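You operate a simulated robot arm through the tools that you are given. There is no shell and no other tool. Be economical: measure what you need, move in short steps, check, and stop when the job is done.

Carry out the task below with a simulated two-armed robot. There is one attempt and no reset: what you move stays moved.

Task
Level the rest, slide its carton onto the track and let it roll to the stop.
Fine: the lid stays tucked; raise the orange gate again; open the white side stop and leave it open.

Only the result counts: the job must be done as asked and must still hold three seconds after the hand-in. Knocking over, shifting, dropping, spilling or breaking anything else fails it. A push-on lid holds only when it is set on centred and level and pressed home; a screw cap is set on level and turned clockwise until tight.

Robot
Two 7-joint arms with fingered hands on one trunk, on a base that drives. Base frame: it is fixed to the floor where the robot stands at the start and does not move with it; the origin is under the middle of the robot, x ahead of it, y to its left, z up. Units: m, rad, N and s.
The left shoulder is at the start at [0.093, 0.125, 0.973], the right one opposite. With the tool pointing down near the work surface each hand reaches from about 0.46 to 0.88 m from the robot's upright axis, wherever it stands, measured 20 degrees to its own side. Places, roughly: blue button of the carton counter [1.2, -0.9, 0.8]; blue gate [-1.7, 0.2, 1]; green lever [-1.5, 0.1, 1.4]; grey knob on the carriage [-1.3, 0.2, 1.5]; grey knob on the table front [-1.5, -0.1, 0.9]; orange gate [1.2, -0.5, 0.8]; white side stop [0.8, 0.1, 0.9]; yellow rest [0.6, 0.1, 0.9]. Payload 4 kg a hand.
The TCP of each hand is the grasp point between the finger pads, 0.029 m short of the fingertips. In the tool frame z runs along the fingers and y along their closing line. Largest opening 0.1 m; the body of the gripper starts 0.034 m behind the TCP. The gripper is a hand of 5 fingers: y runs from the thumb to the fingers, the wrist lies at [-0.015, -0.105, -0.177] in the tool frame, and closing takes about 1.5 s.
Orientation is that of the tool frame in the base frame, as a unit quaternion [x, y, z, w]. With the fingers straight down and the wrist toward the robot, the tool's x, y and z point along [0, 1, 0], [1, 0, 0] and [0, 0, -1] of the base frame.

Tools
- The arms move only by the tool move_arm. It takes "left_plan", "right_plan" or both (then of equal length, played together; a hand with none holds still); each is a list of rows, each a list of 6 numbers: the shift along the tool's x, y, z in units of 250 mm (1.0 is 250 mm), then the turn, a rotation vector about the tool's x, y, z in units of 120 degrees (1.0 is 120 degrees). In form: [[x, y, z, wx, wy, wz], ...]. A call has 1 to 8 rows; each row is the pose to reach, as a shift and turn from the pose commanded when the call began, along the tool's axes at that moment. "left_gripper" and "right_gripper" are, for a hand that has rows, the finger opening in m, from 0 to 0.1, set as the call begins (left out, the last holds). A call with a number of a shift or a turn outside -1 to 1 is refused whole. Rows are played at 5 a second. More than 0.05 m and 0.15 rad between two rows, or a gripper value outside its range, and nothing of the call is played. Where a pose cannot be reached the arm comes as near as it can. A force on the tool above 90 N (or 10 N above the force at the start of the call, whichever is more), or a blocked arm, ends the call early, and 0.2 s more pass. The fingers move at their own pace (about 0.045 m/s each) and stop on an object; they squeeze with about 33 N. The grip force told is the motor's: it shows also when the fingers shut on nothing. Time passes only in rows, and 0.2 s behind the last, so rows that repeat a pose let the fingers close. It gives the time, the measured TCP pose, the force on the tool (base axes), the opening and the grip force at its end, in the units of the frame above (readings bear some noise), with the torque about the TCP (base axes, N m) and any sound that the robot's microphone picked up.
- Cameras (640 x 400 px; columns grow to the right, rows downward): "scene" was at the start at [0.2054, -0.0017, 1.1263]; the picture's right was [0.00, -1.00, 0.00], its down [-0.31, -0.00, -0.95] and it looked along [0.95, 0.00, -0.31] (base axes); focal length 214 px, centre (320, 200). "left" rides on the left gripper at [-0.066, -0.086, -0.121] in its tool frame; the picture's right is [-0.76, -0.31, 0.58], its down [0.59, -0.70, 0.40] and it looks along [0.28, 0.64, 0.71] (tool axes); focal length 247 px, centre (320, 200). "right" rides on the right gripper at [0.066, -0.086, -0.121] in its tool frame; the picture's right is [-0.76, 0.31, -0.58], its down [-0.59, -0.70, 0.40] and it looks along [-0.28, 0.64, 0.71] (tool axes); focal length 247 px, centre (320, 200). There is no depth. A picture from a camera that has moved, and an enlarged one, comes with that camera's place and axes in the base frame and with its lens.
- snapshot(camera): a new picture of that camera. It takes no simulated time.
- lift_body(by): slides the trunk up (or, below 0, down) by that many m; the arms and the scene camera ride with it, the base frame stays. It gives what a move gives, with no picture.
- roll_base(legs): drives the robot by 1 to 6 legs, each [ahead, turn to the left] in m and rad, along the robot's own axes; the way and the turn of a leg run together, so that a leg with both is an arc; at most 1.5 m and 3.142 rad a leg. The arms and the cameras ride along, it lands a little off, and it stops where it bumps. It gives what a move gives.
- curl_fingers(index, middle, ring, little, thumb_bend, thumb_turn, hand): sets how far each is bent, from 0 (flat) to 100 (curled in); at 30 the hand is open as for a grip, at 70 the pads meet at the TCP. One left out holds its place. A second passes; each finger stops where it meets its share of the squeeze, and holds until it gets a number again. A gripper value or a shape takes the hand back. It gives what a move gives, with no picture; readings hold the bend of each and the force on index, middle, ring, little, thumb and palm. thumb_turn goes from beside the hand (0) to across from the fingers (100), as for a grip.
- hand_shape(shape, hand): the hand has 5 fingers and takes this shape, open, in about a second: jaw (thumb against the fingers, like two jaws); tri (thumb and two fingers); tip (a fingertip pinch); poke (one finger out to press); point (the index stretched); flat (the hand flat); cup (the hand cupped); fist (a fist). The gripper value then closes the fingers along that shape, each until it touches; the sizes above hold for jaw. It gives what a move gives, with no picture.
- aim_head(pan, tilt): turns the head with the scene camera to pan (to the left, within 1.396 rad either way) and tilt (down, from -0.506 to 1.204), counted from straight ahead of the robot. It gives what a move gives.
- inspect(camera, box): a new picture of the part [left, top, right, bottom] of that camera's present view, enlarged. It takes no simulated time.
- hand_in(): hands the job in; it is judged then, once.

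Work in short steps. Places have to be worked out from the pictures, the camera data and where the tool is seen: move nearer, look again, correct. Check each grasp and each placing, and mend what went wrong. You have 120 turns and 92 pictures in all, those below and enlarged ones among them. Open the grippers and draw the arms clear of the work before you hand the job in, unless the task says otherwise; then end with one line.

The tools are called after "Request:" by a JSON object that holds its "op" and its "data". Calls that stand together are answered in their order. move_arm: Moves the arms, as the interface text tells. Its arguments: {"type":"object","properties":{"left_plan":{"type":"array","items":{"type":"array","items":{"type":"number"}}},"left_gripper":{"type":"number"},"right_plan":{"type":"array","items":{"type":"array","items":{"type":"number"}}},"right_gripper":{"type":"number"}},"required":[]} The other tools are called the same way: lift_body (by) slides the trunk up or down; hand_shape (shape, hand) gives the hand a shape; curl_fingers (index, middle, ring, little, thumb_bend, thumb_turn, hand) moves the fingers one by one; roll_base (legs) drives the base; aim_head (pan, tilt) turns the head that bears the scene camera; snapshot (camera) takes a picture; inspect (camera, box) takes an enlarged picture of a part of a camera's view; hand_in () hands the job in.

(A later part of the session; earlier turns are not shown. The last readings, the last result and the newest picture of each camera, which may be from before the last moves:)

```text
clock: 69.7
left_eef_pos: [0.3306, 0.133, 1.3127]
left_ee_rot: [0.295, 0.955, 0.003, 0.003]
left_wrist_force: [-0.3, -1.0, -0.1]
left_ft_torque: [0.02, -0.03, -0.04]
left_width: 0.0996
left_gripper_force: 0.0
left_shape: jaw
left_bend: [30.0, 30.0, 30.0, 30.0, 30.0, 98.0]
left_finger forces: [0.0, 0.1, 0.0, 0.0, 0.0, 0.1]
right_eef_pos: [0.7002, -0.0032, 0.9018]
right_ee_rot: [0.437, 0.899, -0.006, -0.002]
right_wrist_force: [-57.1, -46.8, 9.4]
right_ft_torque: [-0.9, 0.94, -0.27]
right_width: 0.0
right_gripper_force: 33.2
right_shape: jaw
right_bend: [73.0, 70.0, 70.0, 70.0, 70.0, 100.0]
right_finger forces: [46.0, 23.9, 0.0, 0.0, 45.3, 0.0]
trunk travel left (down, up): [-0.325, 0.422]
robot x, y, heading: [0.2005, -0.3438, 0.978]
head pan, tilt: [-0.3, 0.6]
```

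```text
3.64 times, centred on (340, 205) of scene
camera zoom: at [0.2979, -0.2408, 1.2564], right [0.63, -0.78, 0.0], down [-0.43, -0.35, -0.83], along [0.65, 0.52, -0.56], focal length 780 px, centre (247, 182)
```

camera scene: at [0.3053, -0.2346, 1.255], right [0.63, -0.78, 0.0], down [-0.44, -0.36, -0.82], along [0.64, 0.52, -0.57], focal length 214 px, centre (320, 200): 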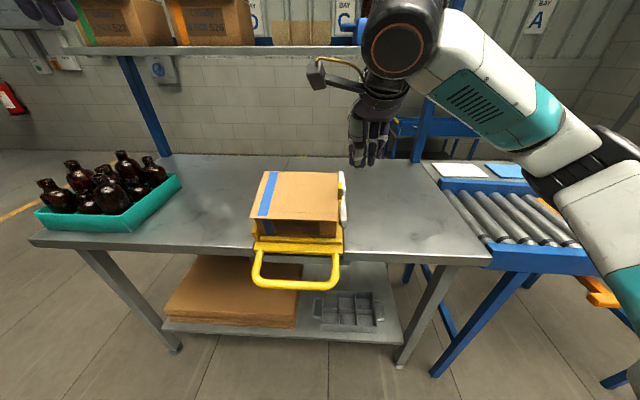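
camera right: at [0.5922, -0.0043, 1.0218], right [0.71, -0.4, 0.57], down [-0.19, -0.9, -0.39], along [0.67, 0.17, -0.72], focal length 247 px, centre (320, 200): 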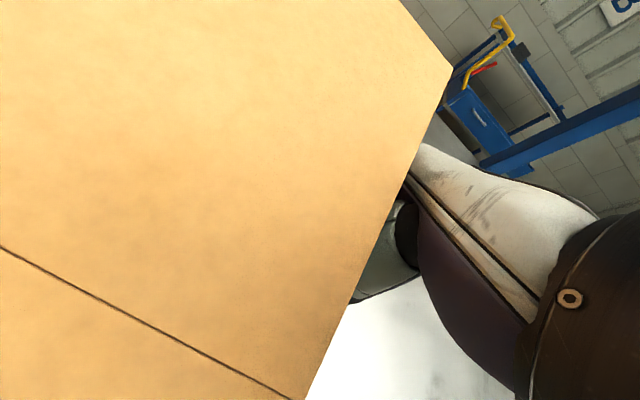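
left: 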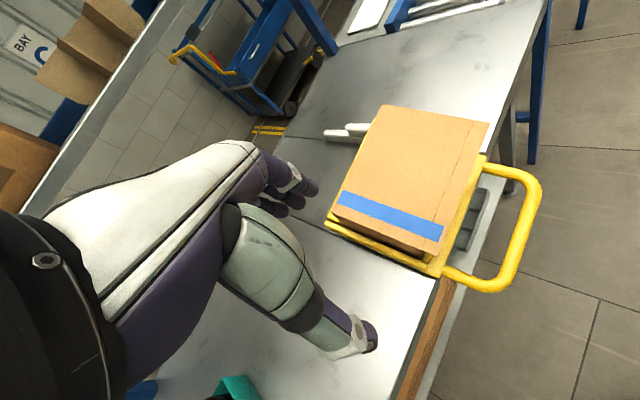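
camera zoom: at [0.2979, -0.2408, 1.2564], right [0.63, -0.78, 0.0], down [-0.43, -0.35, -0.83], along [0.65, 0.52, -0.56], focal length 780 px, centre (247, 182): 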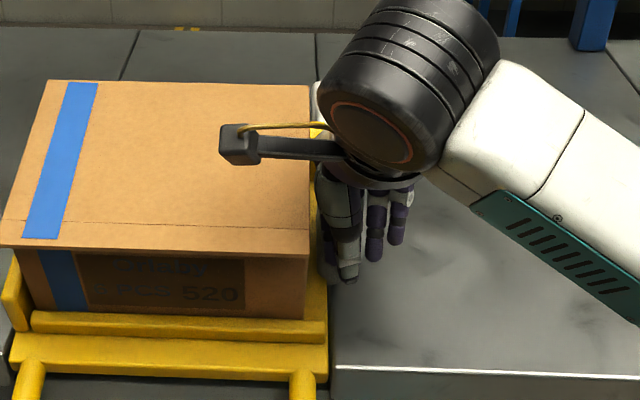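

The step was too long; I retreat with smaller ones.

Request:
{"op": "move_arm", "data": {"right_plan": [[0, -0.12, 0, 0, 0, 0], [0, -0.25, 0, 0, 0, 0], [0, -0.25, -0.15, 0, 0, 0], [0, -0.25, -0.3, 0, 0, 0], [0, -0.25, -0.45, 0, 0, 0], [0, -0.2, -0.6, 0, 0, 0], [0, -0.1, -0.7, 0, 0, 0]], "right_gripper": 0.1}}

Request:
{"op": "inspect", "data": {"camera": "right", "box": [180, 100, 360, 320]}}

Request:
{"op": "inspect", "data": {"camera": "scene", "box": [300, 150, 380, 260]}}

```text
clock: 71.3
left_eef_pos: [0.3394, 0.14, 1.3091]
left_ee_rot: [0.294, 0.956, 0.0, 0.0]
left_wrist_force: [-0.5, 0.4, -0.5]
left_ft_torque: [0.03, 0.01, 0.02]
left_width: 0.0999
left_gripper_force: 0.0
left_shape: jaw
left_bend: [30.0, 30.0, 30.0, 30.0, 30.0, 98.0]
left_finger forces: [0.0, 0.0, 0.0, 0.0, 0.0, 0.0]
right_eef_pos: [0.6914, -0.0136, 1.0744]
right_ee_rot: [0.443, 0.897, -0.002, 0.0]
right_wrist_force: [0.0, -0.6, 0.2]
right_ft_torque: [-0.03, -0.04, -0.02]
right_width: 0.1
right_gripper_force: 0.0
right_shape: jaw
right_bend: [30.0, 30.0, 30.0, 30.0, 30.0, 98.0]
right_finger forces: [0.1, 0.0, 0.1, 0.0, 0.1, 0.0]
trunk travel left (down, up): [-0.325, 0.422]
robot x, y, heading: [0.2034, -0.3442, 0.983]
head pan, tilt: [-0.3, 0.6]
```

```text
1.82 times, centred on (270, 210) of right
camera zoom: at [0.5826, -0.0142, 1.1943], right [0.7, -0.41, 0.58], down [-0.2, -0.9, -0.4], along [0.68, 0.16, -0.71], focal length 449 px, centre (411, 182)
```

zoom: 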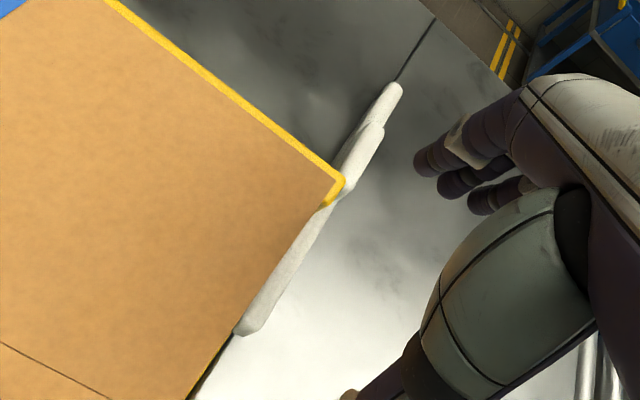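

```text
3.64 times, centred on (340, 205) of scene
camera zoom: at [0.305, -0.2345, 1.255], right [0.63, -0.78, 0.0], down [-0.44, -0.36, -0.82], along [0.64, 0.52, -0.57], focal length 780 px, centre (247, 182)
```

zoom: 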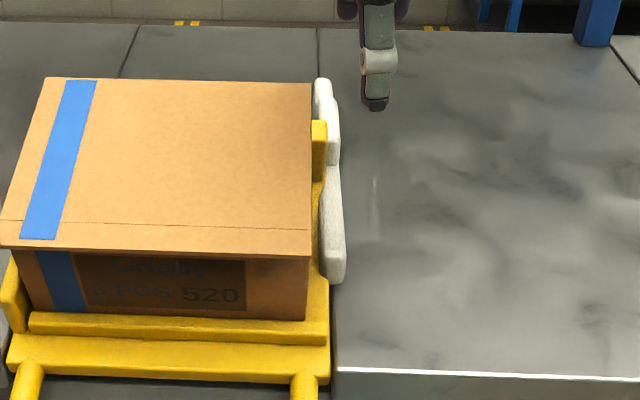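

The bar hasn't moved. A real grip across the knob would let me feel its free direction, and with the trunk higher the yawed pose may be reachable, so I try it again.

Request:
{"op": "move_arm", "data": {"right_plan": [[0, 0.085, -0.06, 0, 0, -0.065], [0, 0.17, -0.12, 0, 0, -0.13], [0, 0.255, -0.16, 0, 0, -0.195], [0, 0.34, -0.16, 0, 0, -0.26], [0, 0.425, -0.16, 0, 0, -0.325], [0, 0.51, -0.16, 0, 0, -0.39], [0, 0.595, -0.16, 0, 0, -0.455], [0.02, 0.68, -0.16, 0, 0, -0.52]]}}

Request:
{"op": "move_arm", "data": {"right_plan": [[0, 0, 0, 0, 0, -0.06], [0, 0, 0, 0, 0, -0.12], [0, 0, 0, 0, 0, -0.18]]}}

Request:
{"op": "snapshot", "data": {"camera": "scene"}}

```text
clock: 73.1
left_eef_pos: [0.3378, 0.1397, 1.3094]
left_ee_rot: [0.295, 0.956, 0.001, 0.0]
left_wrist_force: [-0.3, 0.3, -0.1]
left_ft_torque: [-0.03, -0.02, 0.0]
left_width: 0.1002
left_gripper_force: 0.2
left_shape: jaw
left_bend: [30.0, 30.0, 30.0, 30.0, 30.0, 98.0]
left_finger forces: [0.0, 0.0, 0.1, 0.0, 0.0, 0.1]
right_eef_pos: [0.8222, 0.0961, 1.1135]
right_ee_rot: [-0.087, 0.996, 0.0, 0.001]
right_wrist_force: [0.1, 0.1, -1.3]
right_ft_torque: [0.02, -0.02, 0.01]
right_width: 0.0998
right_gripper_force: 0.1
right_shape: jaw
right_bend: [30.0, 30.0, 30.0, 30.0, 30.0, 98.0]
right_finger forces: [0.1, 0.1, 0.1, 0.0, 0.0, 0.0]
trunk travel left (down, up): [-0.325, 0.422]
robot x, y, heading: [0.2032, -0.3416, 0.976]
head pan, tilt: [-0.3, 0.6]
```

```text
clock: 73.9
left_eef_pos: [0.3388, 0.1388, 1.3098]
left_ee_rot: [0.295, 0.955, 0.0, 0.0]
left_wrist_force: [0.0, -0.4, 0.6]
left_ft_torque: [0.0, -0.01, 0.04]
left_width: 0.0999
left_gripper_force: 0.1
left_shape: jaw
left_bend: [30.0, 30.0, 30.0, 30.0, 30.0, 98.0]
left_finger forces: [0.0, 0.1, 0.1, 0.1, 0.0, 0.0]
right_eef_pos: [0.8166, 0.089, 1.1114]
right_ee_rot: [-0.273, 0.962, -0.001, 0.0]
right_wrist_force: [0.7, -0.6, 0.6]
right_ft_torque: [0.01, 0.02, 0.02]
right_width: 0.1
right_gripper_force: 0.1
right_shape: jaw
right_bend: [30.0, 30.0, 30.0, 30.0, 30.0, 98.0]
right_finger forces: [0.0, 0.0, 0.0, 0.0, 0.0, 0.0]
right hand out of reach, approached as far as the arm can: row 3
trunk travel left (down, up): [-0.325, 0.422]
robot x, y, heading: [0.1986, -0.3435, 0.981]
head pan, tilt: [-0.3, 0.6]
```

```text
35 pictures are left
camera scene: at [0.3051, -0.2348, 1.2551], right [0.63, -0.78, 0.0], down [-0.44, -0.36, -0.82], along [0.64, 0.52, -0.57], focal length 214 px, centre (320, 200)
```

scene: 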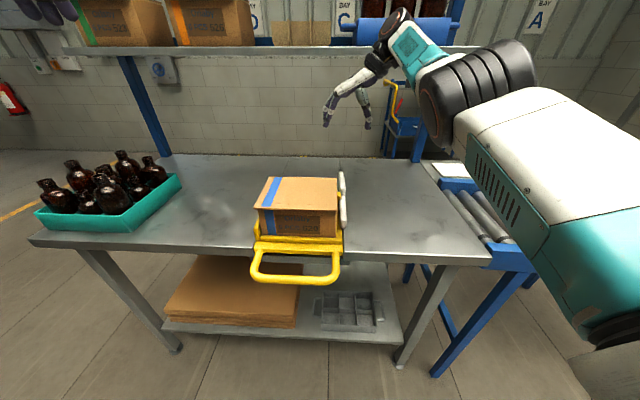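

Now 84° of yaw is reached. I line up with the knob's far half and descend with the jaws straddling it.

Request:
{"op": "move_arm", "data": {"right_plan": [[-0.03, 0.005, 0.14, 0, 0, 0], [-0.03, 0.005, 0.28, 0, 0, 0], [-0.03, 0.005, 0.42, 0, 0, 0], [-0.03, 0.005, 0.56, 0, 0, 0], [-0.03, 0.005, 0.68, 0, 0, 0], [-0.03, 0.005, 0.74, 0, 0, 0]]}}

Request:
{"op": "inspect", "data": {"camera": "scene", "box": [280, 100, 420, 240]}}

```text
clock: 75.3
left_eef_pos: [0.338, 0.1399, 1.3097]
left_ee_rot: [0.294, 0.956, 0.0, 0.0]
left_wrist_force: [-0.6, -0.5, -0.5]
left_ft_torque: [-0.01, 0.02, -0.02]
left_width: 0.0999
left_gripper_force: 0.1
left_shape: jaw
left_bend: [30.0, 30.0, 30.0, 30.0, 30.0, 98.0]
left_finger forces: [0.0, 0.1, 0.0, 0.0, 0.0, 0.0]
right_eef_pos: [0.8245, 0.0932, 0.925]
right_ee_rot: [-0.271, 0.963, -0.001, -0.001]
right_wrist_force: [0.0, 0.4, 0.0]
right_ft_torque: [-0.01, -0.01, 0.03]
right_width: 0.1001
right_gripper_force: 0.1
right_shape: jaw
right_bend: [30.0, 30.0, 30.0, 30.0, 30.0, 98.0]
right_finger forces: [0.0, 0.1, 0.0, 0.1, 0.1, 0.1]
trunk travel left (down, up): [-0.325, 0.422]
robot x, y, heading: [0.2017, -0.3423, 0.982]
head pan, tilt: [-0.3, 0.6]
```

```text
2.86 times, centred on (350, 170) of scene
camera zoom: at [0.3051, -0.2347, 1.2551], right [0.63, -0.78, 0.0], down [-0.44, -0.36, -0.82], along [0.64, 0.52, -0.57], focal length 613 px, centre (234, 286)
```

zoom: 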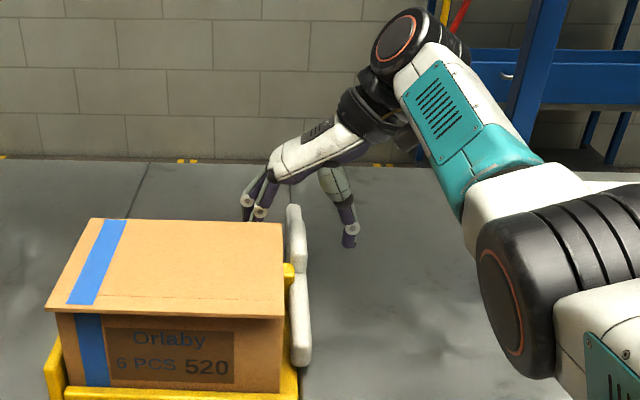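

The jaws straddle the bar. I close on the knob.

Request:
{"op": "move_arm", "data": {"right_plan": [[0, 0, 0.02, 0, 0, 0], [0, 0, 0.02, 0, 0, 0], [0, 0, 0.02, 0, 0, 0], [0, 0, 0.02, 0, 0, 0], [0, 0, 0.02, 0, 0, 0], [0, 0, 0.02, 0, 0, 0], [0, 0, 0.02, 0, 0, 0], [0, 0, 0.02, 0, 0, 0]], "right_gripper": 0}}

Request:
{"op": "inspect", "data": {"camera": "scene", "box": [280, 100, 420, 240]}}

```text
clock: 77.1
left_eef_pos: [0.3384, 0.1391, 1.3098]
left_ee_rot: [0.296, 0.955, 0.0, 0.0]
left_wrist_force: [-0.1, 0.2, 0.2]
left_ft_torque: [-0.04, -0.02, 0.03]
left_width: 0.0998
left_gripper_force: 0.1
left_shape: jaw
left_bend: [30.0, 30.0, 30.0, 30.0, 30.0, 98.0]
left_finger forces: [0.1, 0.0, 0.1, 0.0, 0.0, 0.0]
right_eef_pos: [0.8251, 0.0931, 0.9198]
right_ee_rot: [-0.271, 0.963, -0.001, 0.0]
right_wrist_force: [0.1, -1.0, -0.8]
right_ft_torque: [-0.01, -0.04, 0.16]
right_width: 0.0143
right_gripper_force: 32.6
right_shape: jaw
right_bend: [65.0, 59.0, 73.0, 67.0, 58.0, 100.0]
right_finger forces: [15.8, 8.9, 3.9, 0.0, 29.0, 0.1]
trunk travel left (down, up): [-0.325, 0.422]
robot x, y, heading: [0.2026, -0.3374, 0.984]
head pan, tilt: [-0.3, 0.6]
```

```text
2.86 times, centred on (350, 170) of scene
camera zoom: at [0.3052, -0.2348, 1.2551], right [0.63, -0.78, 0.0], down [-0.44, -0.36, -0.82], along [0.64, 0.52, -0.57], focal length 613 px, centre (234, 286)
```

zoom: 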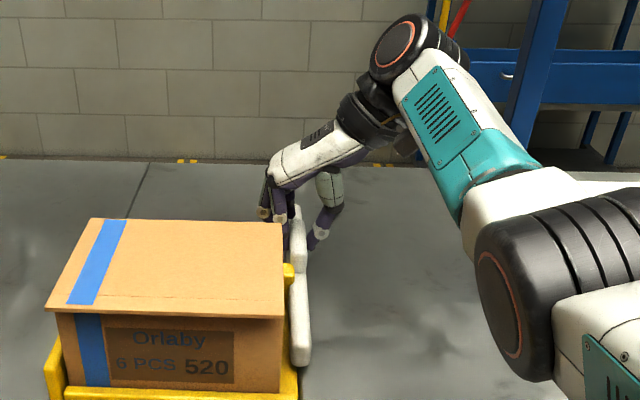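

The knob is gripped firmly (29 N on the thumb). I try moving it away from me by 3 cm and read the force.

Request:
{"op": "move_arm", "data": {"right_plan": [[-0.04, 0.004, 0, 0, 0, 0], [-0.08, 0.008, 0, 0, 0, 0], [-0.12, 0.012, 0, 0, 0, 0]]}}

```text
clock: 77.9
left_eef_pos: [0.3378, 0.1372, 1.3097]
left_ee_rot: [0.295, 0.956, 0.001, 0.001]
left_wrist_force: [-0.6, -0.7, 0.3]
left_ft_torque: [0.01, 0.0, 0.01]
left_width: 0.0997
left_gripper_force: 0.0
left_shape: jaw
left_bend: [30.0, 30.0, 30.0, 30.0, 30.0, 98.0]
left_finger forces: [0.0, 0.0, 0.0, 0.0, 0.1, 0.1]
right_eef_pos: [0.8288, 0.0971, 0.9211]
right_ee_rot: [-0.273, 0.962, -0.003, -0.004]
right_wrist_force: [-26.7, -18.6, -8.1]
right_ft_torque: [-0.35, 0.49, 0.33]
right_width: 0.0137
right_gripper_force: 32.8
right_shape: jaw
right_bend: [65.0, 60.0, 71.0, 67.0, 72.0, 99.0]
right_finger forces: [17.7, 10.5, 0.8, 0.0, 28.3, 0.0]
right hand out of reach, approached as far as the arm can: row 2, 3
trunk travel left (down, up): [-0.325, 0.422]
robot x, y, heading: [0.2022, -0.3391, 0.975]
head pan, tilt: [-0.3, 0.6]
```

It resists. I go back and try moving the knob to the right, as for a swing.

Request:
{"op": "move_arm", "data": {"right_plan": [[0.03, 0, 0, 0, 0, 0], [0.03, -0.04, 0, 0, 0, 0], [0.03, -0.08, 0, 0, 0, 0], [0.03, -0.12, 0, 0, 0, 0]]}}

```text
clock: 78.9
left_eef_pos: [0.3367, 0.1475, 1.3072]
left_ee_rot: [0.294, 0.956, -0.002, 0.002]
left_wrist_force: [0.1, -0.2, -0.1]
left_ft_torque: [-0.03, -0.02, 0.02]
left_width: 0.0997
left_gripper_force: 0.1
left_shape: jaw
left_bend: [30.0, 30.0, 30.0, 30.0, 30.0, 98.0]
left_finger forces: [0.1, 0.1, 0.1, 0.1, 0.0, 0.0]
right_eef_pos: [0.8351, 0.083, 0.9227]
right_ee_rot: [-0.278, 0.961, 0.002, -0.001]
right_wrist_force: [-25.6, 39.4, -8.1]
right_ft_torque: [0.48, 0.28, 0.14]
right_width: 0.0139
right_gripper_force: 33.0
right_shape: jaw
right_bend: [53.0, 51.0, 71.0, 67.0, 76.0, 100.0]
right_finger forces: [37.2, 20.0, 5.6, 0.1, 14.9, 0.1]
trunk travel left (down, up): [-0.325, 0.422]
robot x, y, heading: [0.2068, -0.3385, 0.992]
head pan, tilt: [-0.3, 0.6]
```

Right resists too (47 N). I return and try lifting.

Request:
{"op": "move_arm", "data": {"right_plan": [[0, 0.06, 0, 0, 0, 0], [0, 0.12, 0, 0, 0, 0], [0, 0.12, -0.04, 0, 0, 0], [0, 0.12, -0.08, 0, 0, 0], [0, 0.12, -0.12, 0, 0, 0]]}}

```text
clock: 80.1
left_eef_pos: [0.3358, 0.1378, 1.3123]
left_ee_rot: [0.295, 0.956, 0.002, 0.001]
left_wrist_force: [-1.8, -1.5, 1.6]
left_ft_torque: [0.0, -0.03, -0.03]
left_width: 0.0998
left_gripper_force: 0.0
left_shape: jaw
left_bend: [30.0, 30.0, 30.0, 30.0, 30.0, 98.0]
left_finger forces: [0.0, 0.0, 0.0, 0.0, 0.0, 0.1]
right_eef_pos: [0.8227, 0.094, 0.9614]
right_ee_rot: [-0.272, 0.962, 0.006, 0.003]
right_wrist_force: [-0.7, 0.3, 0.0]
right_ft_torque: [0.05, -0.05, -0.05]
right_width: 0.008
right_gripper_force: 33.0
right_shape: jaw
right_bend: [71.0, 75.0, 72.0, 67.0, 78.0, 100.0]
right_finger forces: [0.0, 0.0, 0.1, 0.1, 0.0, 0.1]
trunk travel left (down, up): [-0.325, 0.422]
robot x, y, heading: [0.1992, -0.3403, 0.977]
head pan, tilt: [-0.3, 0.6]
```

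The grip slipped off the top, so lifting isn't it either. The closed fingers are now right above the knob, so I press straight down.

Request:
{"op": "move_arm", "data": {"right_plan": [[0, 0, 0.04, 0, 0, 0], [0, 0, 0.08, 0, 0, 0], [0, 0, 0.12, 0, 0, 0], [0, 0, 0.16, 0, 0, 0], [0, 0, 0.2, 0, 0, 0]]}}

Request:
{"op": "inspect", "data": {"camera": "scene", "box": [290, 120, 400, 250]}}

```text
clock: 81.2
left_eef_pos: [0.3377, 0.1371, 1.3074]
left_ee_rot: [0.294, 0.956, 0.0, -0.001]
left_wrist_force: [1.2, -0.4, -0.1]
left_ft_torque: [-0.04, 0.1, 0.01]
left_width: 0.0998
left_gripper_force: 0.0
left_shape: jaw
left_bend: [30.0, 30.0, 30.0, 30.0, 30.0, 98.0]
left_finger forces: [0.0, 0.0, 0.0, 0.1, 0.0, 0.0]
right_eef_pos: [0.8227, 0.1067, 0.9392]
right_ee_rot: [-0.276, 0.961, 0.029, 0.013]
right_wrist_force: [-14.4, -5.0, 25.9]
right_ft_torque: [-0.24, 0.43, -0.07]
right_width: 0.0051
right_gripper_force: 33.2
right_shape: jaw
right_bend: [73.0, 75.0, 72.0, 67.0, 79.0, 100.0]
right_finger forces: [42.4, 0.0, 0.1, 0.0, 0.0, 0.0]
trunk travel left (down, up): [-0.325, 0.422]
robot x, y, heading: [0.2028, -0.3393, 0.977]
head pan, tilt: [-0.3, 0.6]
stopped in row 5 (right hand): the force on the tool passed its limit at 93 N (the readings are from after the stop); the commanded pose is now the measured one
```

```text
3.08 times, centred on (345, 185) of scene
camera zoom: at [0.304, -0.2358, 1.2544], right [0.63, -0.78, 0.0], down [-0.44, -0.36, -0.83], along [0.64, 0.52, -0.56], focal length 660 px, centre (243, 246)
```

zoom: 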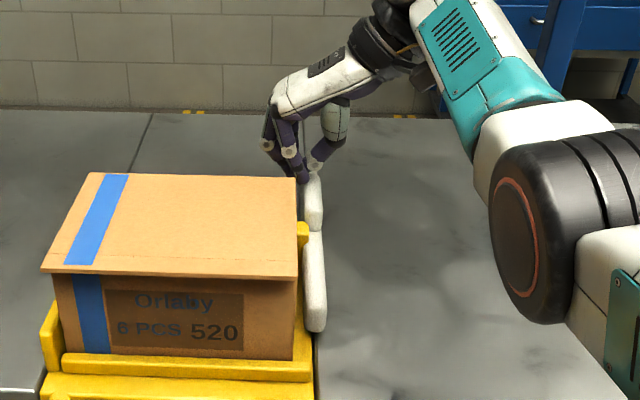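

Every direction resists, so the stop may be held by the tilted rest, whose corner block abuts the knob. I'll level the rest first: lift the right hand clear and turn it back square.

Request:
{"op": "move_arm", "data": {"right_plan": [[0, 0, -0.18, 0, 0, 0], [0, 0, -0.36, 0, 0, 0], [0, 0, -0.54, 0, 0, 0], [0, 0, -0.72, 0, 0, 0.06], [0, 0, -0.8, 0, 0, 0.12], [0, 0, -0.8, 0, 0, 0.18], [0, 0, -0.8, 0, 0, 0.24], [0, 0, -0.8, 0, 0, 0.3]], "right_gripper": 0.1}}

Request:
{"op": "move_arm", "data": {"right_plan": [[-0.06, -0.06, 0, 0, 0, 0.065], [-0.12, -0.12, 0, 0, 0, 0.13], [-0.18, -0.18, 0, 0, 0, 0.195], [-0.24, -0.24, 0, 0, 0, 0.26], [-0.3, -0.3, 0, 0, 0, 0.32], [-0.36, -0.36, 0, 0, 0, 0.38], [-0.42, -0.42, 0, 0, 0, 0.4]]}}

Request:
{"op": "roll_base", "data": {"legs": [[0, -0.32], [-0.1, 0]]}}

Request:
{"op": "aim_head", "data": {"pan": 0, "tilt": 0.9}}

Request:
{"op": "snapshot", "data": {"camera": "scene"}}

```text
clock: 83.0
left_eef_pos: [0.3374, 0.1383, 1.3093]
left_ee_rot: [0.294, 0.956, 0.0, 0.0]
left_wrist_force: [0.0, -0.3, -0.4]
left_ft_torque: [-0.01, 0.02, 0.02]
left_width: 0.0997
left_gripper_force: 0.1
left_shape: jaw
left_bend: [30.0, 30.0, 30.0, 30.0, 30.0, 98.0]
left_finger forces: [0.0, 0.0, 0.1, 0.1, 0.1, 0.0]
right_eef_pos: [0.8231, 0.0964, 1.1324]
right_ee_rot: [0.036, 0.999, 0.026, 0.004]
right_wrist_force: [0.5, -1.1, -1.1]
right_ft_torque: [0.03, 0.0, 0.0]
right_width: 0.1002
right_gripper_force: 0.0
right_shape: jaw
right_bend: [30.0, 30.0, 30.0, 30.0, 30.0, 98.0]
right_finger forces: [0.0, 0.0, 0.1, 0.0, 0.0, 0.1]
trunk travel left (down, up): [-0.325, 0.422]
robot x, y, heading: [0.2004, -0.3369, 0.982]
head pan, tilt: [-0.3, 0.6]
```

```text
clock: 84.6
left_eef_pos: [0.3376, 0.1384, 1.308]
left_ee_rot: [0.294, 0.956, 0.0, 0.0]
left_wrist_force: [0.2, 0.8, 0.2]
left_ft_torque: [0.0, -0.04, 0.0]
left_width: 0.1001
left_gripper_force: 0.2
left_shape: jaw
left_bend: [30.0, 30.0, 30.0, 30.0, 30.0, 98.0]
left_finger forces: [0.0, 0.1, 0.0, 0.0, 0.0, 0.0]
right_eef_pos: [0.9194, -0.0166, 1.1296]
right_ee_rot: [0.441, 0.897, 0.025, -0.005]
right_wrist_force: [0.1, 0.0, 0.4]
right_ft_torque: [0.01, 0.01, -0.01]
right_width: 0.0999
right_gripper_force: 0.0
right_shape: jaw
right_bend: [30.0, 30.0, 30.0, 30.0, 30.0, 98.0]
right_finger forces: [0.0, 0.0, 0.1, 0.1, 0.1, 0.1]
trunk travel left (down, up): [-0.325, 0.422]
robot x, y, heading: [0.2013, -0.3406, 0.98]
head pan, tilt: [-0.3, 0.6]
```

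```text
clock: 86.8
left_eef_pos: [0.4027, 0.0115, 1.3087]
left_ee_rot: [0.442, 0.897, 0.0, 0.001]
left_wrist_force: [-0.1, 0.2, 0.2]
left_ft_torque: [0.02, -0.03, -0.02]
left_width: 0.0998
left_gripper_force: 0.0
left_shape: jaw
left_bend: [30.0, 30.0, 30.0, 30.0, 30.0, 98.0]
left_finger forces: [0.1, 0.0, 0.0, 0.0, 0.1, 0.1]
right_eef_pos: [0.9074, -0.3182, 1.1297]
right_ee_rot: [0.577, 0.817, 0.027, 0.0]
right_wrist_force: [0.1, 0.1, 0.5]
right_ft_torque: [-0.03, 0.01, -0.01]
right_width: 0.1
right_gripper_force: 0.0
right_shape: jaw
right_bend: [30.0, 30.0, 30.0, 30.0, 30.0, 98.0]
right_finger forces: [0.0, 0.1, 0.0, 0.0, 0.1, 0.0]
trunk travel left (down, up): [-0.325, 0.422]
robot x, y, heading: [0.1235, -0.4003, 0.657]
head pan, tilt: [-0.3, 0.6]
```

```text
clock: 87.6
left_eef_pos: [0.403, 0.0113, 1.3093]
left_ee_rot: [0.441, 0.897, 0.0, 0.0]
left_wrist_force: [0.4, -0.2, 0.3]
left_ft_torque: [0.0, 0.02, 0.01]
left_width: 0.0998
left_gripper_force: 0.0
left_shape: jaw
left_bend: [30.0, 30.0, 30.0, 30.0, 30.0, 98.0]
left_finger forces: [0.0, 0.1, 0.0, 0.0, 0.1, 0.0]
right_eef_pos: [0.9071, -0.3184, 1.1289]
right_ee_rot: [0.577, 0.817, 0.026, -0.001]
right_wrist_force: [-0.1, -0.4, -0.1]
right_ft_torque: [0.03, -0.01, 0.01]
right_width: 0.0998
right_gripper_force: 0.0
right_shape: jaw
right_bend: [30.0, 30.0, 30.0, 30.0, 30.0, 98.0]
right_finger forces: [0.1, 0.0, 0.1, 0.0, 0.1, 0.0]
trunk travel left (down, up): [-0.325, 0.422]
robot x, y, heading: [0.1255, -0.4022, 0.662]
head pan, tilt: [0.0, 0.901]
```

```text
31 pictures are left
camera scene: at [0.2324, -0.3188, 1.2304], right [0.61, -0.79, 0.0], down [-0.62, -0.48, -0.62], along [0.49, 0.38, -0.78], focal length 214 px, centre (320, 200)
```

scene: 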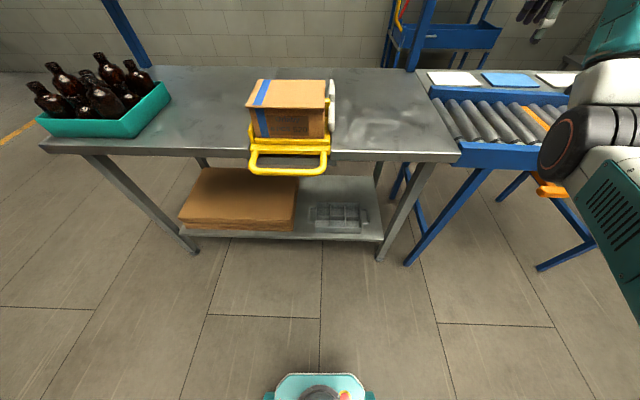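

The handle's outer bar is about (0.51, 0.01, 0.82). I bring the left hand down toward it tilted 50° forward so it stays below the lid's overhang.

Request:
{"op": "move_arm", "data": {"left_plan": [[-0.03, 0, 0.13, -0.06, 0, 0], [-0.06, 0, 0.26, -0.12, 0, 0], [-0.1, 0, 0.39, -0.18, 0, 0], [-0.14, 0, 0.52, -0.24, 0, 0], [-0.18, 0, 0.65, -0.3, 0, 0], [-0.22, 0, 0.78, -0.36, 0, 0], [-0.25, 0, 0.9, -0.42, 0, 0], [-0.276, 0, 1.0, -0.42, 0, 0]]}}

```text
clock: 89.4
left_eef_pos: [0.4671, -0.04, 1.0559]
left_ee_rot: [0.399, 0.812, 0.383, 0.188]
left_wrist_force: [0.5, 0.4, -0.5]
left_ft_torque: [0.04, 0.02, 0.0]
left_width: 0.1
left_gripper_force: 0.0
left_shape: jaw
left_bend: [30.0, 30.0, 30.0, 30.0, 30.0, 98.0]
left_finger forces: [0.0, 0.0, 0.0, 0.1, 0.0, 0.0]
left hand out of reach, approached as far as the arm can: row 6, 7, 8
right_eef_pos: [0.9073, -0.3178, 1.1299]
right_ee_rot: [0.576, 0.817, 0.027, -0.001]
right_wrist_force: [0.4, 0.6, -0.5]
right_ft_torque: [0.01, 0.0, -0.01]
right_width: 0.0999
right_gripper_force: 0.0
right_shape: jaw
right_bend: [30.0, 30.0, 30.0, 30.0, 30.0, 98.0]
right_finger forces: [0.1, 0.0, 0.2, 0.0, 0.1, 0.0]
trunk travel left (down, up): [-0.325, 0.422]
robot x, y, heading: [0.1259, -0.4011, 0.659]
head pan, tilt: [0.0, 0.901]
```

The left hand is near; the pose gets cramped. I pull the right arm in and up, back the base 0.08 m and lower the trunk 0.12 m.

Request:
{"op": "move_arm", "data": {"right_plan": [[0, -0.12, -0.06, 0, 0, 0], [0, -0.24, -0.12, 0, 0, 0], [0, -0.36, -0.18, 0, 0, 0], [0, -0.48, -0.24, 0, 0, 0], [0, -0.6, -0.3, 0, 0, 0], [0, -0.72, -0.36, 0, 0, 0], [0, -0.8, -0.4, 0, 0, 0]]}}

Request:
{"op": "roll_base", "data": {"legs": [[-0.08, 0]]}}

Request:
{"op": "lift_body", "data": {"by": -0.12}}

Request:
{"op": "snapshot", "data": {"camera": "scene"}}

```text
clock: 91.0
left_eef_pos: [0.4665, -0.0401, 1.0562]
left_ee_rot: [0.399, 0.812, 0.382, 0.189]
left_wrist_force: [-0.3, 0.2, 0.4]
left_ft_torque: [-0.01, -0.02, 0.03]
left_width: 0.1001
left_gripper_force: 0.0
left_shape: jaw
left_bend: [30.0, 30.0, 30.0, 30.0, 30.0, 98.0]
left_finger forces: [0.0, 0.0, 0.1, 0.0, 0.1, 0.0]
right_eef_pos: [0.7144, -0.3897, 1.2221]
right_ee_rot: [0.576, 0.817, 0.025, -0.002]
right_wrist_force: [0.3, 0.5, 0.1]
right_ft_torque: [-0.01, 0.0, 0.0]
right_width: 0.0999
right_gripper_force: 0.1
right_shape: jaw
right_bend: [30.0, 30.0, 30.0, 30.0, 30.0, 98.0]
right_finger forces: [0.0, 0.0, 0.0, 0.1, 0.1, 0.0]
trunk travel left (down, up): [-0.325, 0.422]
robot x, y, heading: [0.1241, -0.4027, 0.662]
head pan, tilt: [0.0, 0.901]
```

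```text
clock: 92.1
left_eef_pos: [0.4028, -0.0899, 1.0567]
left_ee_rot: [0.4, 0.811, 0.383, 0.188]
left_wrist_force: [-0.3, -1.0, 0.5]
left_ft_torque: [0.02, 0.01, 0.03]
left_width: 0.0999
left_gripper_force: 0.1
left_shape: jaw
left_bend: [30.0, 30.0, 30.0, 30.0, 30.0, 98.0]
left_finger forces: [0.0, 0.0, 0.0, 0.0, 0.0, 0.0]
right_eef_pos: [0.6502, -0.4414, 1.2211]
right_ee_rot: [0.576, 0.817, 0.027, -0.001]
right_wrist_force: [-0.6, -0.8, 0.8]
right_ft_torque: [0.02, -0.04, -0.05]
right_width: 0.1001
right_gripper_force: 0.2
right_shape: jaw
right_bend: [30.0, 30.0, 30.0, 30.0, 30.0, 98.0]
right_finger forces: [0.1, 0.1, 0.1, 0.1, 0.0, 0.0]
trunk travel left (down, up): [-0.325, 0.422]
robot x, y, heading: [0.0616, -0.4509, 0.661]
head pan, tilt: [0.0, 0.901]
```

```text
clock: 93.6
left_eef_pos: [0.4202, -0.0753, 0.89]
left_ee_rot: [0.407, 0.831, 0.34, 0.167]
left_wrist_force: [0.0, 0.1, -0.3]
left_ft_torque: [-0.01, 0.03, -0.02]
left_width: 0.0999
left_gripper_force: 0.0
left_shape: jaw
left_bend: [30.0, 30.0, 30.0, 30.0, 30.0, 98.0]
left_finger forces: [0.0, 0.1, 0.0, 0.0, 0.0, 0.0]
right_eef_pos: [0.6506, -0.4404, 1.1035]
right_ee_rot: [0.576, 0.817, 0.026, -0.001]
right_wrist_force: [-0.4, 0.0, 0.5]
right_ft_torque: [0.0, 0.01, 0.04]
right_width: 0.1
right_gripper_force: 0.1
right_shape: jaw
right_bend: [30.0, 30.0, 30.0, 30.0, 30.0, 98.0]
right_finger forces: [0.0, 0.0, 0.1, 0.1, 0.0, 0.0]
trunk travel left (down, up): [-0.205, 0.542]
robot x, y, heading: [0.058, -0.4517, 0.659]
head pan, tilt: [0.0, 0.901]
```

```text
30 pictures are left
camera scene: at [0.1976, -0.3459, 1.1068], right [0.61, -0.79, 0.0], down [-0.62, -0.48, -0.62], along [0.49, 0.38, -0.78], focal length 214 px, centre (320, 200)
```

scene: 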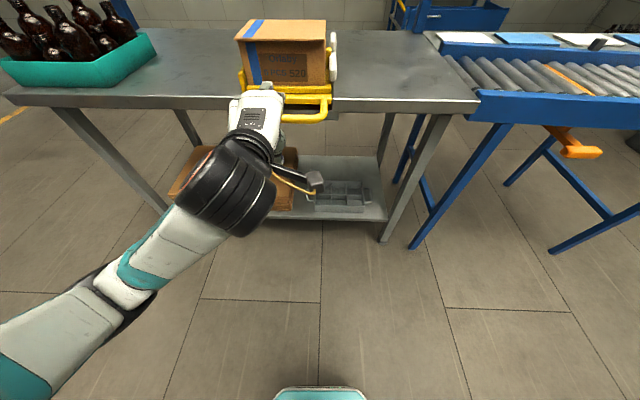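

The left hand is behind the handle, about 0.12 m short of it. I close half the gap and check with the wrist camera.

Request:
{"op": "move_arm", "data": {"left_plan": [[0.03, 0.05, 0.07, 0, 0, 0], [0.036, 0.1, 0.14, 0, 0, 0], [0.036, 0.15, 0.22, 0, 0, 0]]}}

Request:
{"op": "snapshot", "data": {"camera": "left"}}

Request:
{"op": "inspect", "data": {"camera": "scene", "box": [210, 60, 370, 170]}}

```text
clock: 94.4
left_eef_pos: [0.466, -0.0284, 0.8763]
left_ee_rot: [0.409, 0.83, 0.34, 0.168]
left_wrist_force: [-0.1, 0.3, -0.4]
left_ft_torque: [-0.05, -0.01, 0.0]
left_width: 0.0999
left_gripper_force: 0.1
left_shape: jaw
left_bend: [30.0, 30.0, 30.0, 30.0, 30.0, 98.0]
left_finger forces: [0.1, 0.0, 0.0, 0.0, 0.1, 0.0]
right_eef_pos: [0.6514, -0.4402, 1.101]
right_ee_rot: [0.576, 0.817, 0.026, -0.001]
right_wrist_force: [0.2, -0.1, 0.4]
right_ft_torque: [0.0, 0.02, 0.0]
right_width: 0.0999
right_gripper_force: 0.0
right_shape: jaw
right_bend: [30.0, 30.0, 30.0, 30.0, 30.0, 98.0]
right_finger forces: [0.1, 0.0, 0.0, 0.0, 0.1, 0.1]
trunk travel left (down, up): [-0.205, 0.542]
robot x, y, heading: [0.0527, -0.4513, 0.659]
head pan, tilt: [0.0, 0.901]
```

```text
29 pictures are left
camera left: at [0.3926, -0.1698, 0.9025], right [0.61, -0.49, -0.63], down [-0.53, 0.33, -0.78], along [0.59, 0.81, -0.06], focal length 247 px, centre (320, 200)
```

left: 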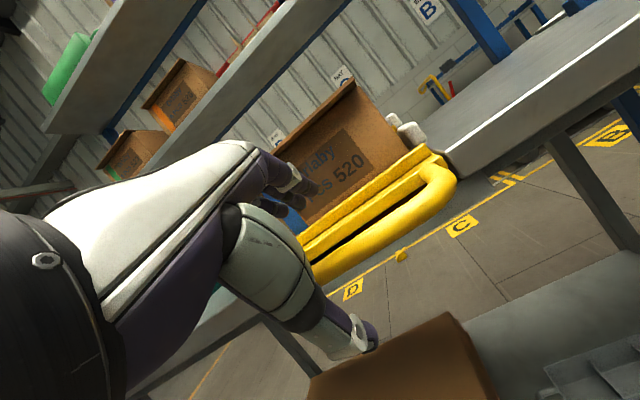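

```text
3.64 times, centred on (290, 115) of scene
camera zoom: at [0.198, -0.3457, 1.1066], right [0.61, -0.79, 0.0], down [-0.62, -0.48, -0.62], along [0.49, 0.38, -0.78], focal length 780 px, centre (429, 509)
```

zoom: 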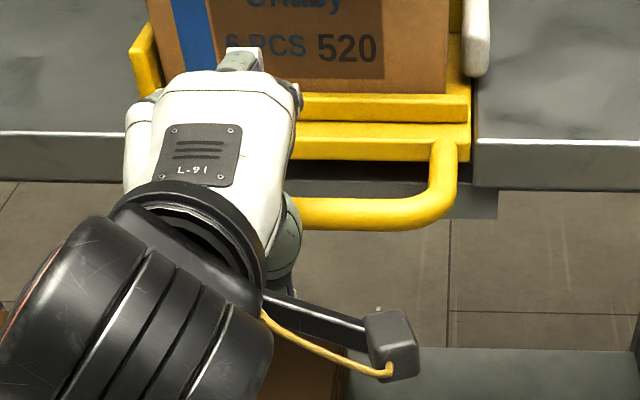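

Triangulated again, the handle bar runs at z 0.852, only about 3.3 cm along the fingers from the left TCP. I narrow the opening to fit the gap to the rest, advance and close.

Request:
{"op": "move_arm", "data": {"left_plan": [[0, 0, 0, 0, 0, 0], [0, 0, 0, 0, 0, 0], [0, 0, 0, 0, 0, 0], [0, 0, 0.04, 0, 0, 0], [0, 0, 0.09, 0, 0, 0], [0, 0, 0.135, 0, 0, 0]], "left_gripper": 0.06}}

Request:
{"op": "move_arm", "data": {"left_plan": [[0, 0, 0, 0, 0, 0], [0, 0, 0, 0, 0, 0], [0, 0, 0, 0, 0, 0], [0, 0, 0, 0, 0, 0], [0, 0, 0, 0, 0, 0]], "left_gripper": 0}}

Request:
{"op": "snapshot", "data": {"camera": "left"}}

```text
clock: 95.8
left_eef_pos: [0.485, -0.0153, 0.8518]
left_ee_rot: [0.407, 0.831, 0.34, 0.166]
left_wrist_force: [-0.7, -0.1, -0.1]
left_ft_torque: [-0.02, 0.03, 0.01]
left_width: 0.0603
left_gripper_force: 0.0
left_shape: jaw
left_bend: [40.0, 39.0, 73.0, 44.0, 30.0, 100.0]
left_finger forces: [0.0, 0.1, 0.0, 0.1, 0.0, 0.0]
right_eef_pos: [0.6515, -0.4405, 1.1006]
right_ee_rot: [0.576, 0.817, 0.027, -0.001]
right_wrist_force: [0.4, -0.5, 0.1]
right_ft_torque: [-0.02, 0.0, 0.03]
right_width: 0.1
right_gripper_force: 0.2
right_shape: jaw
right_bend: [30.0, 30.0, 30.0, 30.0, 30.0, 98.0]
right_finger forces: [0.0, 0.1, 0.0, 0.0, 0.0, 0.0]
trunk travel left (down, up): [-0.205, 0.542]
robot x, y, heading: [0.056, -0.4517, 0.663]
head pan, tilt: [0.0, 0.901]
```

```text
clock: 97.0
left_eef_pos: [0.4862, -0.0157, 0.8515]
left_ee_rot: [0.408, 0.831, 0.34, 0.167]
left_wrist_force: [3.2, 1.9, -0.4]
left_ft_torque: [0.16, 0.03, -0.09]
left_width: 0.013
left_gripper_force: 32.6
left_shape: jaw
left_bend: [60.0, 57.0, 74.0, 63.0, 72.0, 100.0]
left_finger forces: [16.8, 8.2, 3.8, 1.9, 28.7, 0.0]
right_eef_pos: [0.6523, -0.4387, 1.1009]
right_ee_rot: [0.576, 0.817, 0.027, -0.001]
right_wrist_force: [0.2, -0.7, 0.8]
right_ft_torque: [0.0, 0.02, -0.01]
right_width: 0.1001
right_gripper_force: 0.1
right_shape: jaw
right_bend: [30.0, 30.0, 30.0, 30.0, 30.0, 98.0]
right_finger forces: [0.0, 0.1, 0.0, 0.0, 0.1, 0.0]
trunk travel left (down, up): [-0.205, 0.542]
robot x, y, heading: [0.0591, -0.4502, 0.657]
head pan, tilt: [0.0, 0.901]
```

```text
27 pictures are left
camera left: at [0.4118, -0.1562, 0.8783], right [0.61, -0.49, -0.63], down [-0.54, 0.33, -0.78], along [0.58, 0.81, -0.06], focal length 247 px, centre (320, 200)
```

left: 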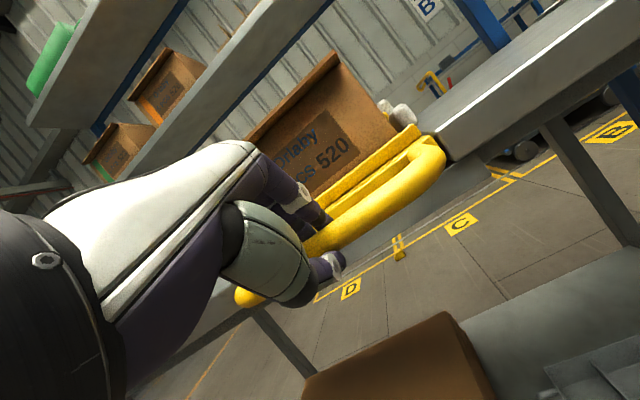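

The handle is gripped. I raise it gently and read the force.

Request:
{"op": "move_arm", "data": {"left_plan": [[0, 0.02, -0.02, 0, 0, 0], [0, 0.04, -0.04, 0, 0, 0], [0, 0.06, -0.06, 0, 0, 0], [0, 0.08, -0.08, 0, 0, 0]]}}

Request:
{"op": "snapshot", "data": {"camera": "left"}}

```text
clock: 98.0
left_eef_pos: [0.4854, -0.0137, 0.8854]
left_ee_rot: [0.407, 0.829, 0.343, 0.171]
left_wrist_force: [0.2, 1.0, -0.1]
left_ft_torque: [-0.03, 0.0, -0.01]
left_width: 0.0051
left_gripper_force: 33.1
left_shape: jaw
left_bend: [73.0, 76.0, 72.0, 73.0, 76.0, 100.0]
left_finger forces: [0.0, 0.1, 0.0, 0.0, 0.0, 0.0]
right_eef_pos: [0.6509, -0.44, 1.1017]
right_ee_rot: [0.576, 0.817, 0.027, -0.001]
right_wrist_force: [0.2, 1.1, -0.1]
right_ft_torque: [-0.03, 0.04, 0.03]
right_width: 0.1
right_gripper_force: 0.0
right_shape: jaw
right_bend: [30.0, 30.0, 30.0, 30.0, 30.0, 98.0]
right_finger forces: [0.1, 0.0, 0.0, 0.1, 0.1, 0.0]
trunk travel left (down, up): [-0.205, 0.542]
robot x, y, heading: [0.057, -0.4544, 0.659]
head pan, tilt: [0.0, 0.901]
```

```text
26 pictures are left
camera left: at [0.4117, -0.155, 0.9103], right [0.62, -0.48, -0.62], down [-0.53, 0.33, -0.78], along [0.58, 0.81, -0.05], focal length 247 px, centre (320, 200)
```

left: 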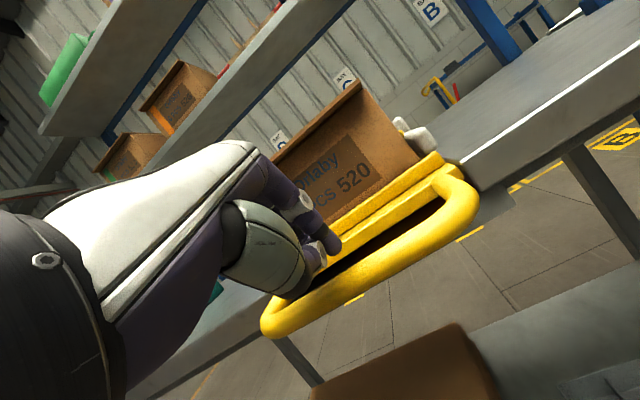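

It slipped off: the pads only caught the bar's upper edge. I back out, open, and go deeper so the fingers wrap over and under the bar.

Request:
{"op": "move_arm", "data": {"left_plan": [[0, 0, -0.1, 0, 0, 0], [0, 0, -0.16, 0, 0, 0], [0, 0, -0.16, 0, 0, 0], [0, -0.04, -0.12, 0, 0, 0], [0, -0.08, -0.08, 0, 0, 0]], "left_gripper": 0.07}}

Request:
{"op": "move_arm", "data": {"left_plan": [[0, 0, 0.08, 0, 0, 0], [0, 0, 0.16, 0, 0, 0], [0, 0, 0.22, 0, 0, 0], [0, 0, 0.27, 0, 0, 0]]}}

Request:
{"op": "snapshot", "data": {"camera": "left"}}

```text
clock: 99.2
left_eef_pos: [0.4627, -0.0328, 0.8793]
left_ee_rot: [0.408, 0.831, 0.339, 0.167]
left_wrist_force: [-0.3, 0.4, -0.8]
left_ft_torque: [0.0, -0.01, -0.01]
left_width: 0.0695
left_gripper_force: 0.0
left_shape: jaw
left_bend: [41.0, 36.0, 26.0, 41.0, 30.0, 99.0]
left_finger forces: [0.1, 0.1, 0.0, 0.0, 0.1, 0.1]
right_eef_pos: [0.6512, -0.4398, 1.1019]
right_ee_rot: [0.576, 0.817, 0.026, -0.001]
right_wrist_force: [0.5, 1.0, 1.3]
right_ft_torque: [0.01, -0.02, -0.01]
right_width: 0.1
right_gripper_force: 0.1
right_shape: jaw
right_bend: [30.0, 30.0, 30.0, 30.0, 30.0, 98.0]
right_finger forces: [0.0, 0.1, 0.1, 0.0, 0.0, 0.0]
trunk travel left (down, up): [-0.205, 0.542]
robot x, y, heading: [0.0571, -0.4553, 0.659]
head pan, tilt: [0.0, 0.901]
```

```text
clock: 100.2
left_eef_pos: [0.4984, -0.0021, 0.8329]
left_ee_rot: [0.408, 0.831, 0.339, 0.167]
left_wrist_force: [-0.1, -0.7, 0.3]
left_ft_torque: [-0.01, -0.01, -0.01]
left_width: 0.0695
left_gripper_force: 0.1
left_shape: jaw
left_bend: [41.0, 36.0, 26.0, 41.0, 30.0, 99.0]
left_finger forces: [0.0, 0.0, 0.1, 0.0, 0.1, 0.0]
right_eef_pos: [0.6513, -0.4408, 1.1005]
right_ee_rot: [0.576, 0.817, 0.026, -0.001]
right_wrist_force: [1.0, 0.5, -0.8]
right_ft_torque: [-0.04, -0.01, -0.01]
right_width: 0.0997
right_gripper_force: 0.1
right_shape: jaw
right_bend: [30.0, 30.0, 30.0, 30.0, 30.0, 98.0]
right_finger forces: [0.0, 0.0, 0.1, 0.0, 0.0, 0.0]
trunk travel left (down, up): [-0.205, 0.542]
robot x, y, heading: [0.0591, -0.4535, 0.669]
head pan, tilt: [0.0, 0.901]
```

```text
25 pictures are left
camera left: at [0.4266, -0.144, 0.8587], right [0.61, -0.49, -0.63], down [-0.54, 0.33, -0.78], along [0.58, 0.81, -0.06], focal length 247 px, centre (320, 200)
```

left: 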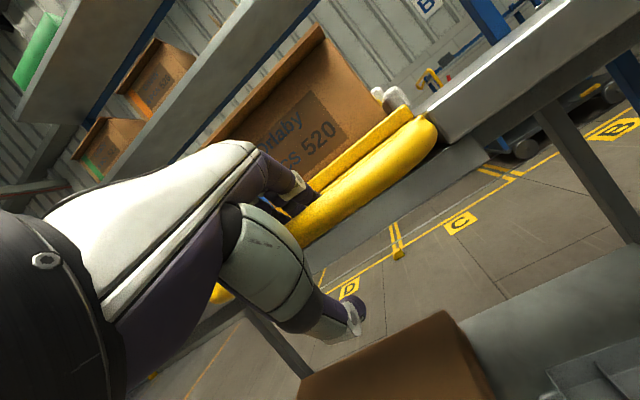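

The fingers are over the bar and the thumb under it. I close.

Request:
{"op": "move_arm", "data": {"left_plan": [[0, 0, 0.02, 0, 0, 0], [0, 0, 0.02, 0, 0, 0], [0, 0, 0.02, 0, 0, 0], [0, 0, 0.02, 0, 0, 0], [0, 0, 0.02, 0, 0, 0], [0, 0, 0.02, 0, 0, 0], [0, 0, 0.02, 0, 0, 0]], "left_gripper": 0}}

Request:
{"op": "move_arm", "data": {"left_plan": [[0, 0.02, -0.02, 0, 0, 0], [0, 0.04, -0.04, 0, 0, 0], [0, 0.06, -0.06, 0, 0, 0]]}}

Request:
{"op": "snapshot", "data": {"camera": "left"}}

```text
clock: 101.8
left_eef_pos: [0.5031, -0.0006, 0.829]
left_ee_rot: [0.409, 0.831, 0.338, 0.166]
left_wrist_force: [5.1, 2.3, -0.2]
left_ft_torque: [0.1, 0.09, -0.17]
left_width: 0.0003
left_gripper_force: 32.8
left_shape: jaw
left_bend: [65.0, 70.0, 70.0, 57.0, 70.0, 100.0]
left_finger forces: [2.1, 4.2, 3.3, 2.7, 8.7, 0.1]
right_eef_pos: [0.6516, -0.4403, 1.1002]
right_ee_rot: [0.577, 0.817, 0.026, -0.001]
right_wrist_force: [-0.2, -0.4, -0.1]
right_ft_torque: [0.0, 0.03, 0.02]
right_width: 0.1001
right_gripper_force: 0.2
right_shape: jaw
right_bend: [30.0, 30.0, 30.0, 30.0, 30.0, 98.0]
right_finger forces: [0.1, 0.1, 0.0, 0.1, 0.0, 0.0]
trunk travel left (down, up): [-0.205, 0.542]
robot x, y, heading: [0.0583, -0.455, 0.657]
head pan, tilt: [0.0, 0.901]
```

```text
clock: 102.6
left_eef_pos: [0.5056, 0.0009, 0.8348]
left_ee_rot: [0.411, 0.837, 0.326, 0.158]
left_wrist_force: [-1.2, -4.9, -50.8]
left_ft_torque: [0.46, -0.48, -0.08]
left_width: 0.0
left_gripper_force: 33.3
left_shape: jaw
left_bend: [71.0, 70.0, 70.0, 73.0, 68.0, 100.0]
left_finger forces: [0.1, 2.3, 1.1, 0.2, 48.9, 0.0]
right_eef_pos: [0.6529, -0.4375, 1.0988]
right_ee_rot: [0.576, 0.817, 0.024, -0.001]
right_wrist_force: [-0.7, 0.2, 0.7]
right_ft_torque: [0.0, -0.02, 0.0]
right_width: 0.0999
right_gripper_force: 0.0
right_shape: jaw
right_bend: [30.0, 30.0, 30.0, 30.0, 30.0, 98.0]
right_finger forces: [0.1, 0.1, 0.0, 0.0, 0.0, 0.1]
trunk travel left (down, up): [-0.205, 0.542]
robot x, y, heading: [0.0602, -0.4531, 0.659]
head pan, tilt: [0.0, 0.901]
```

```text
24 pictures are left
camera left: at [0.4323, -0.1397, 0.8657], right [0.59, -0.5, -0.64], down [-0.56, 0.32, -0.77], along [0.58, 0.81, -0.09], focal length 247 px, centre (320, 200)
```

left: 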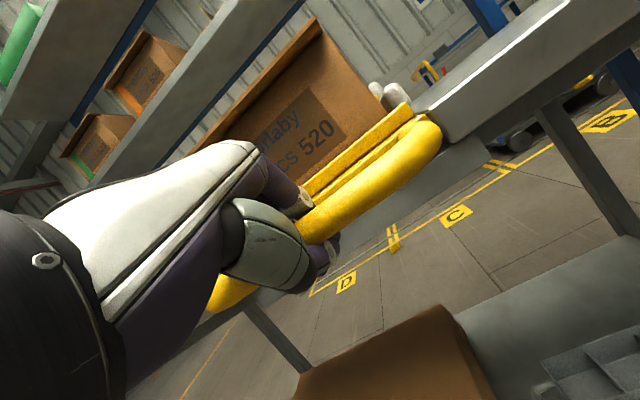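

The hand is now wrapped round the bar; 51 N upward barely moved it. I raise the pull further, staying below the limit.

Request:
{"op": "move_arm", "data": {"left_plan": [[0, 0.015, -0.015, 0, 0, 0], [0, 0.03, -0.03, 0, 0, 0], [0, 0.035, -0.035, 0, 0, 0]]}}

```text
clock: 103.4
left_eef_pos: [0.507, 0.0021, 0.8402]
left_ee_rot: [0.412, 0.84, 0.318, 0.153]
left_wrist_force: [2.2, -6.7, -75.1]
left_ft_torque: [0.86, -0.86, 0.06]
left_width: 0.0001
left_gripper_force: 33.3
left_shape: jaw
left_bend: [71.0, 70.0, 70.0, 73.0, 63.0, 100.0]
left_finger forces: [0.0, 2.8, 0.1, 0.0, 65.6, 0.0]
right_eef_pos: [0.6559, -0.4374, 1.0977]
right_ee_rot: [0.577, 0.817, 0.023, -0.001]
right_wrist_force: [-0.3, 0.0, -0.2]
right_ft_torque: [-0.01, 0.02, 0.0]
right_width: 0.0998
right_gripper_force: 0.2
right_shape: jaw
right_bend: [30.0, 30.0, 30.0, 30.0, 30.0, 98.0]
right_finger forces: [0.0, 0.1, 0.0, 0.1, 0.0, 0.1]
trunk travel left (down, up): [-0.205, 0.542]
robot x, y, heading: [0.0571, -0.4504, 0.657]
head pan, tilt: [0.0, 0.901]
```

75 N up does nothing. I reverse and try pressing the handle down.

Request:
{"op": "move_arm", "data": {"left_plan": [[0, -0.04, 0.04, 0, 0, 0], [0, -0.08, 0.08, 0, 0, 0], [0, -0.11, 0.11, 0, 0, 0], [0, -0.14, 0.14, 0, 0, 0], [0, -0.17, 0.17, 0, 0, 0], [0, -0.2, 0.2, 0, 0, 0]]}}

Request:
{"op": "snapshot", "data": {"camera": "left"}}

```text
clock: 104.8
left_eef_pos: [0.505, -0.0011, 0.7983]
left_ee_rot: [0.406, 0.828, 0.347, 0.171]
left_wrist_force: [22.4, 18.3, 32.8]
left_ft_torque: [0.15, 0.42, -0.25]
left_width: 0.0
left_gripper_force: 32.2
left_shape: jaw
left_bend: [63.0, 70.0, 71.0, 54.0, 70.0, 100.0]
left_finger forces: [16.1, 16.1, 3.6, 4.7, 6.4, 0.1]
right_eef_pos: [0.6526, -0.4397, 1.103]
right_ee_rot: [0.576, 0.817, 0.025, -0.001]
right_wrist_force: [-0.5, -0.6, -0.1]
right_ft_torque: [-0.02, 0.01, 0.02]
right_width: 0.0999
right_gripper_force: 0.1
right_shape: jaw
right_bend: [30.0, 30.0, 30.0, 30.0, 30.0, 98.0]
right_finger forces: [0.0, 0.0, 0.0, 0.0, 0.1, 0.0]
trunk travel left (down, up): [-0.205, 0.542]
robot x, y, heading: [0.0578, -0.4516, 0.662]
head pan, tilt: [0.0, 0.901]
```

```text
23 pictures are left
camera left: at [0.4303, -0.1413, 0.8232], right [0.62, -0.48, -0.62], down [-0.52, 0.34, -0.78], along [0.59, 0.81, -0.04], focal length 247 px, centre (320, 200)
```

left: 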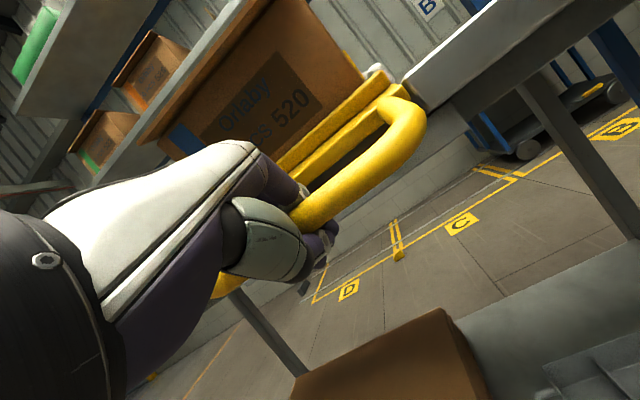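

The handle goes down. I check in the scene view which way the rest is tilting now.

Request:
{"op": "inspect", "data": {"camera": "scene", "box": [210, 10, 370, 130]}}

```text
3.33 times, centred on (290, 70) of scene
camera zoom: at [0.1984, -0.3457, 1.1072], right [0.61, -0.79, 0.0], down [-0.62, -0.48, -0.62], along [0.49, 0.38, -0.78], focal length 715 px, centre (420, 633)
```

zoom: 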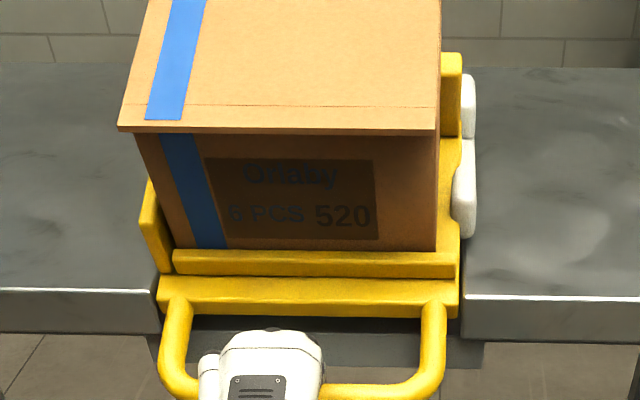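

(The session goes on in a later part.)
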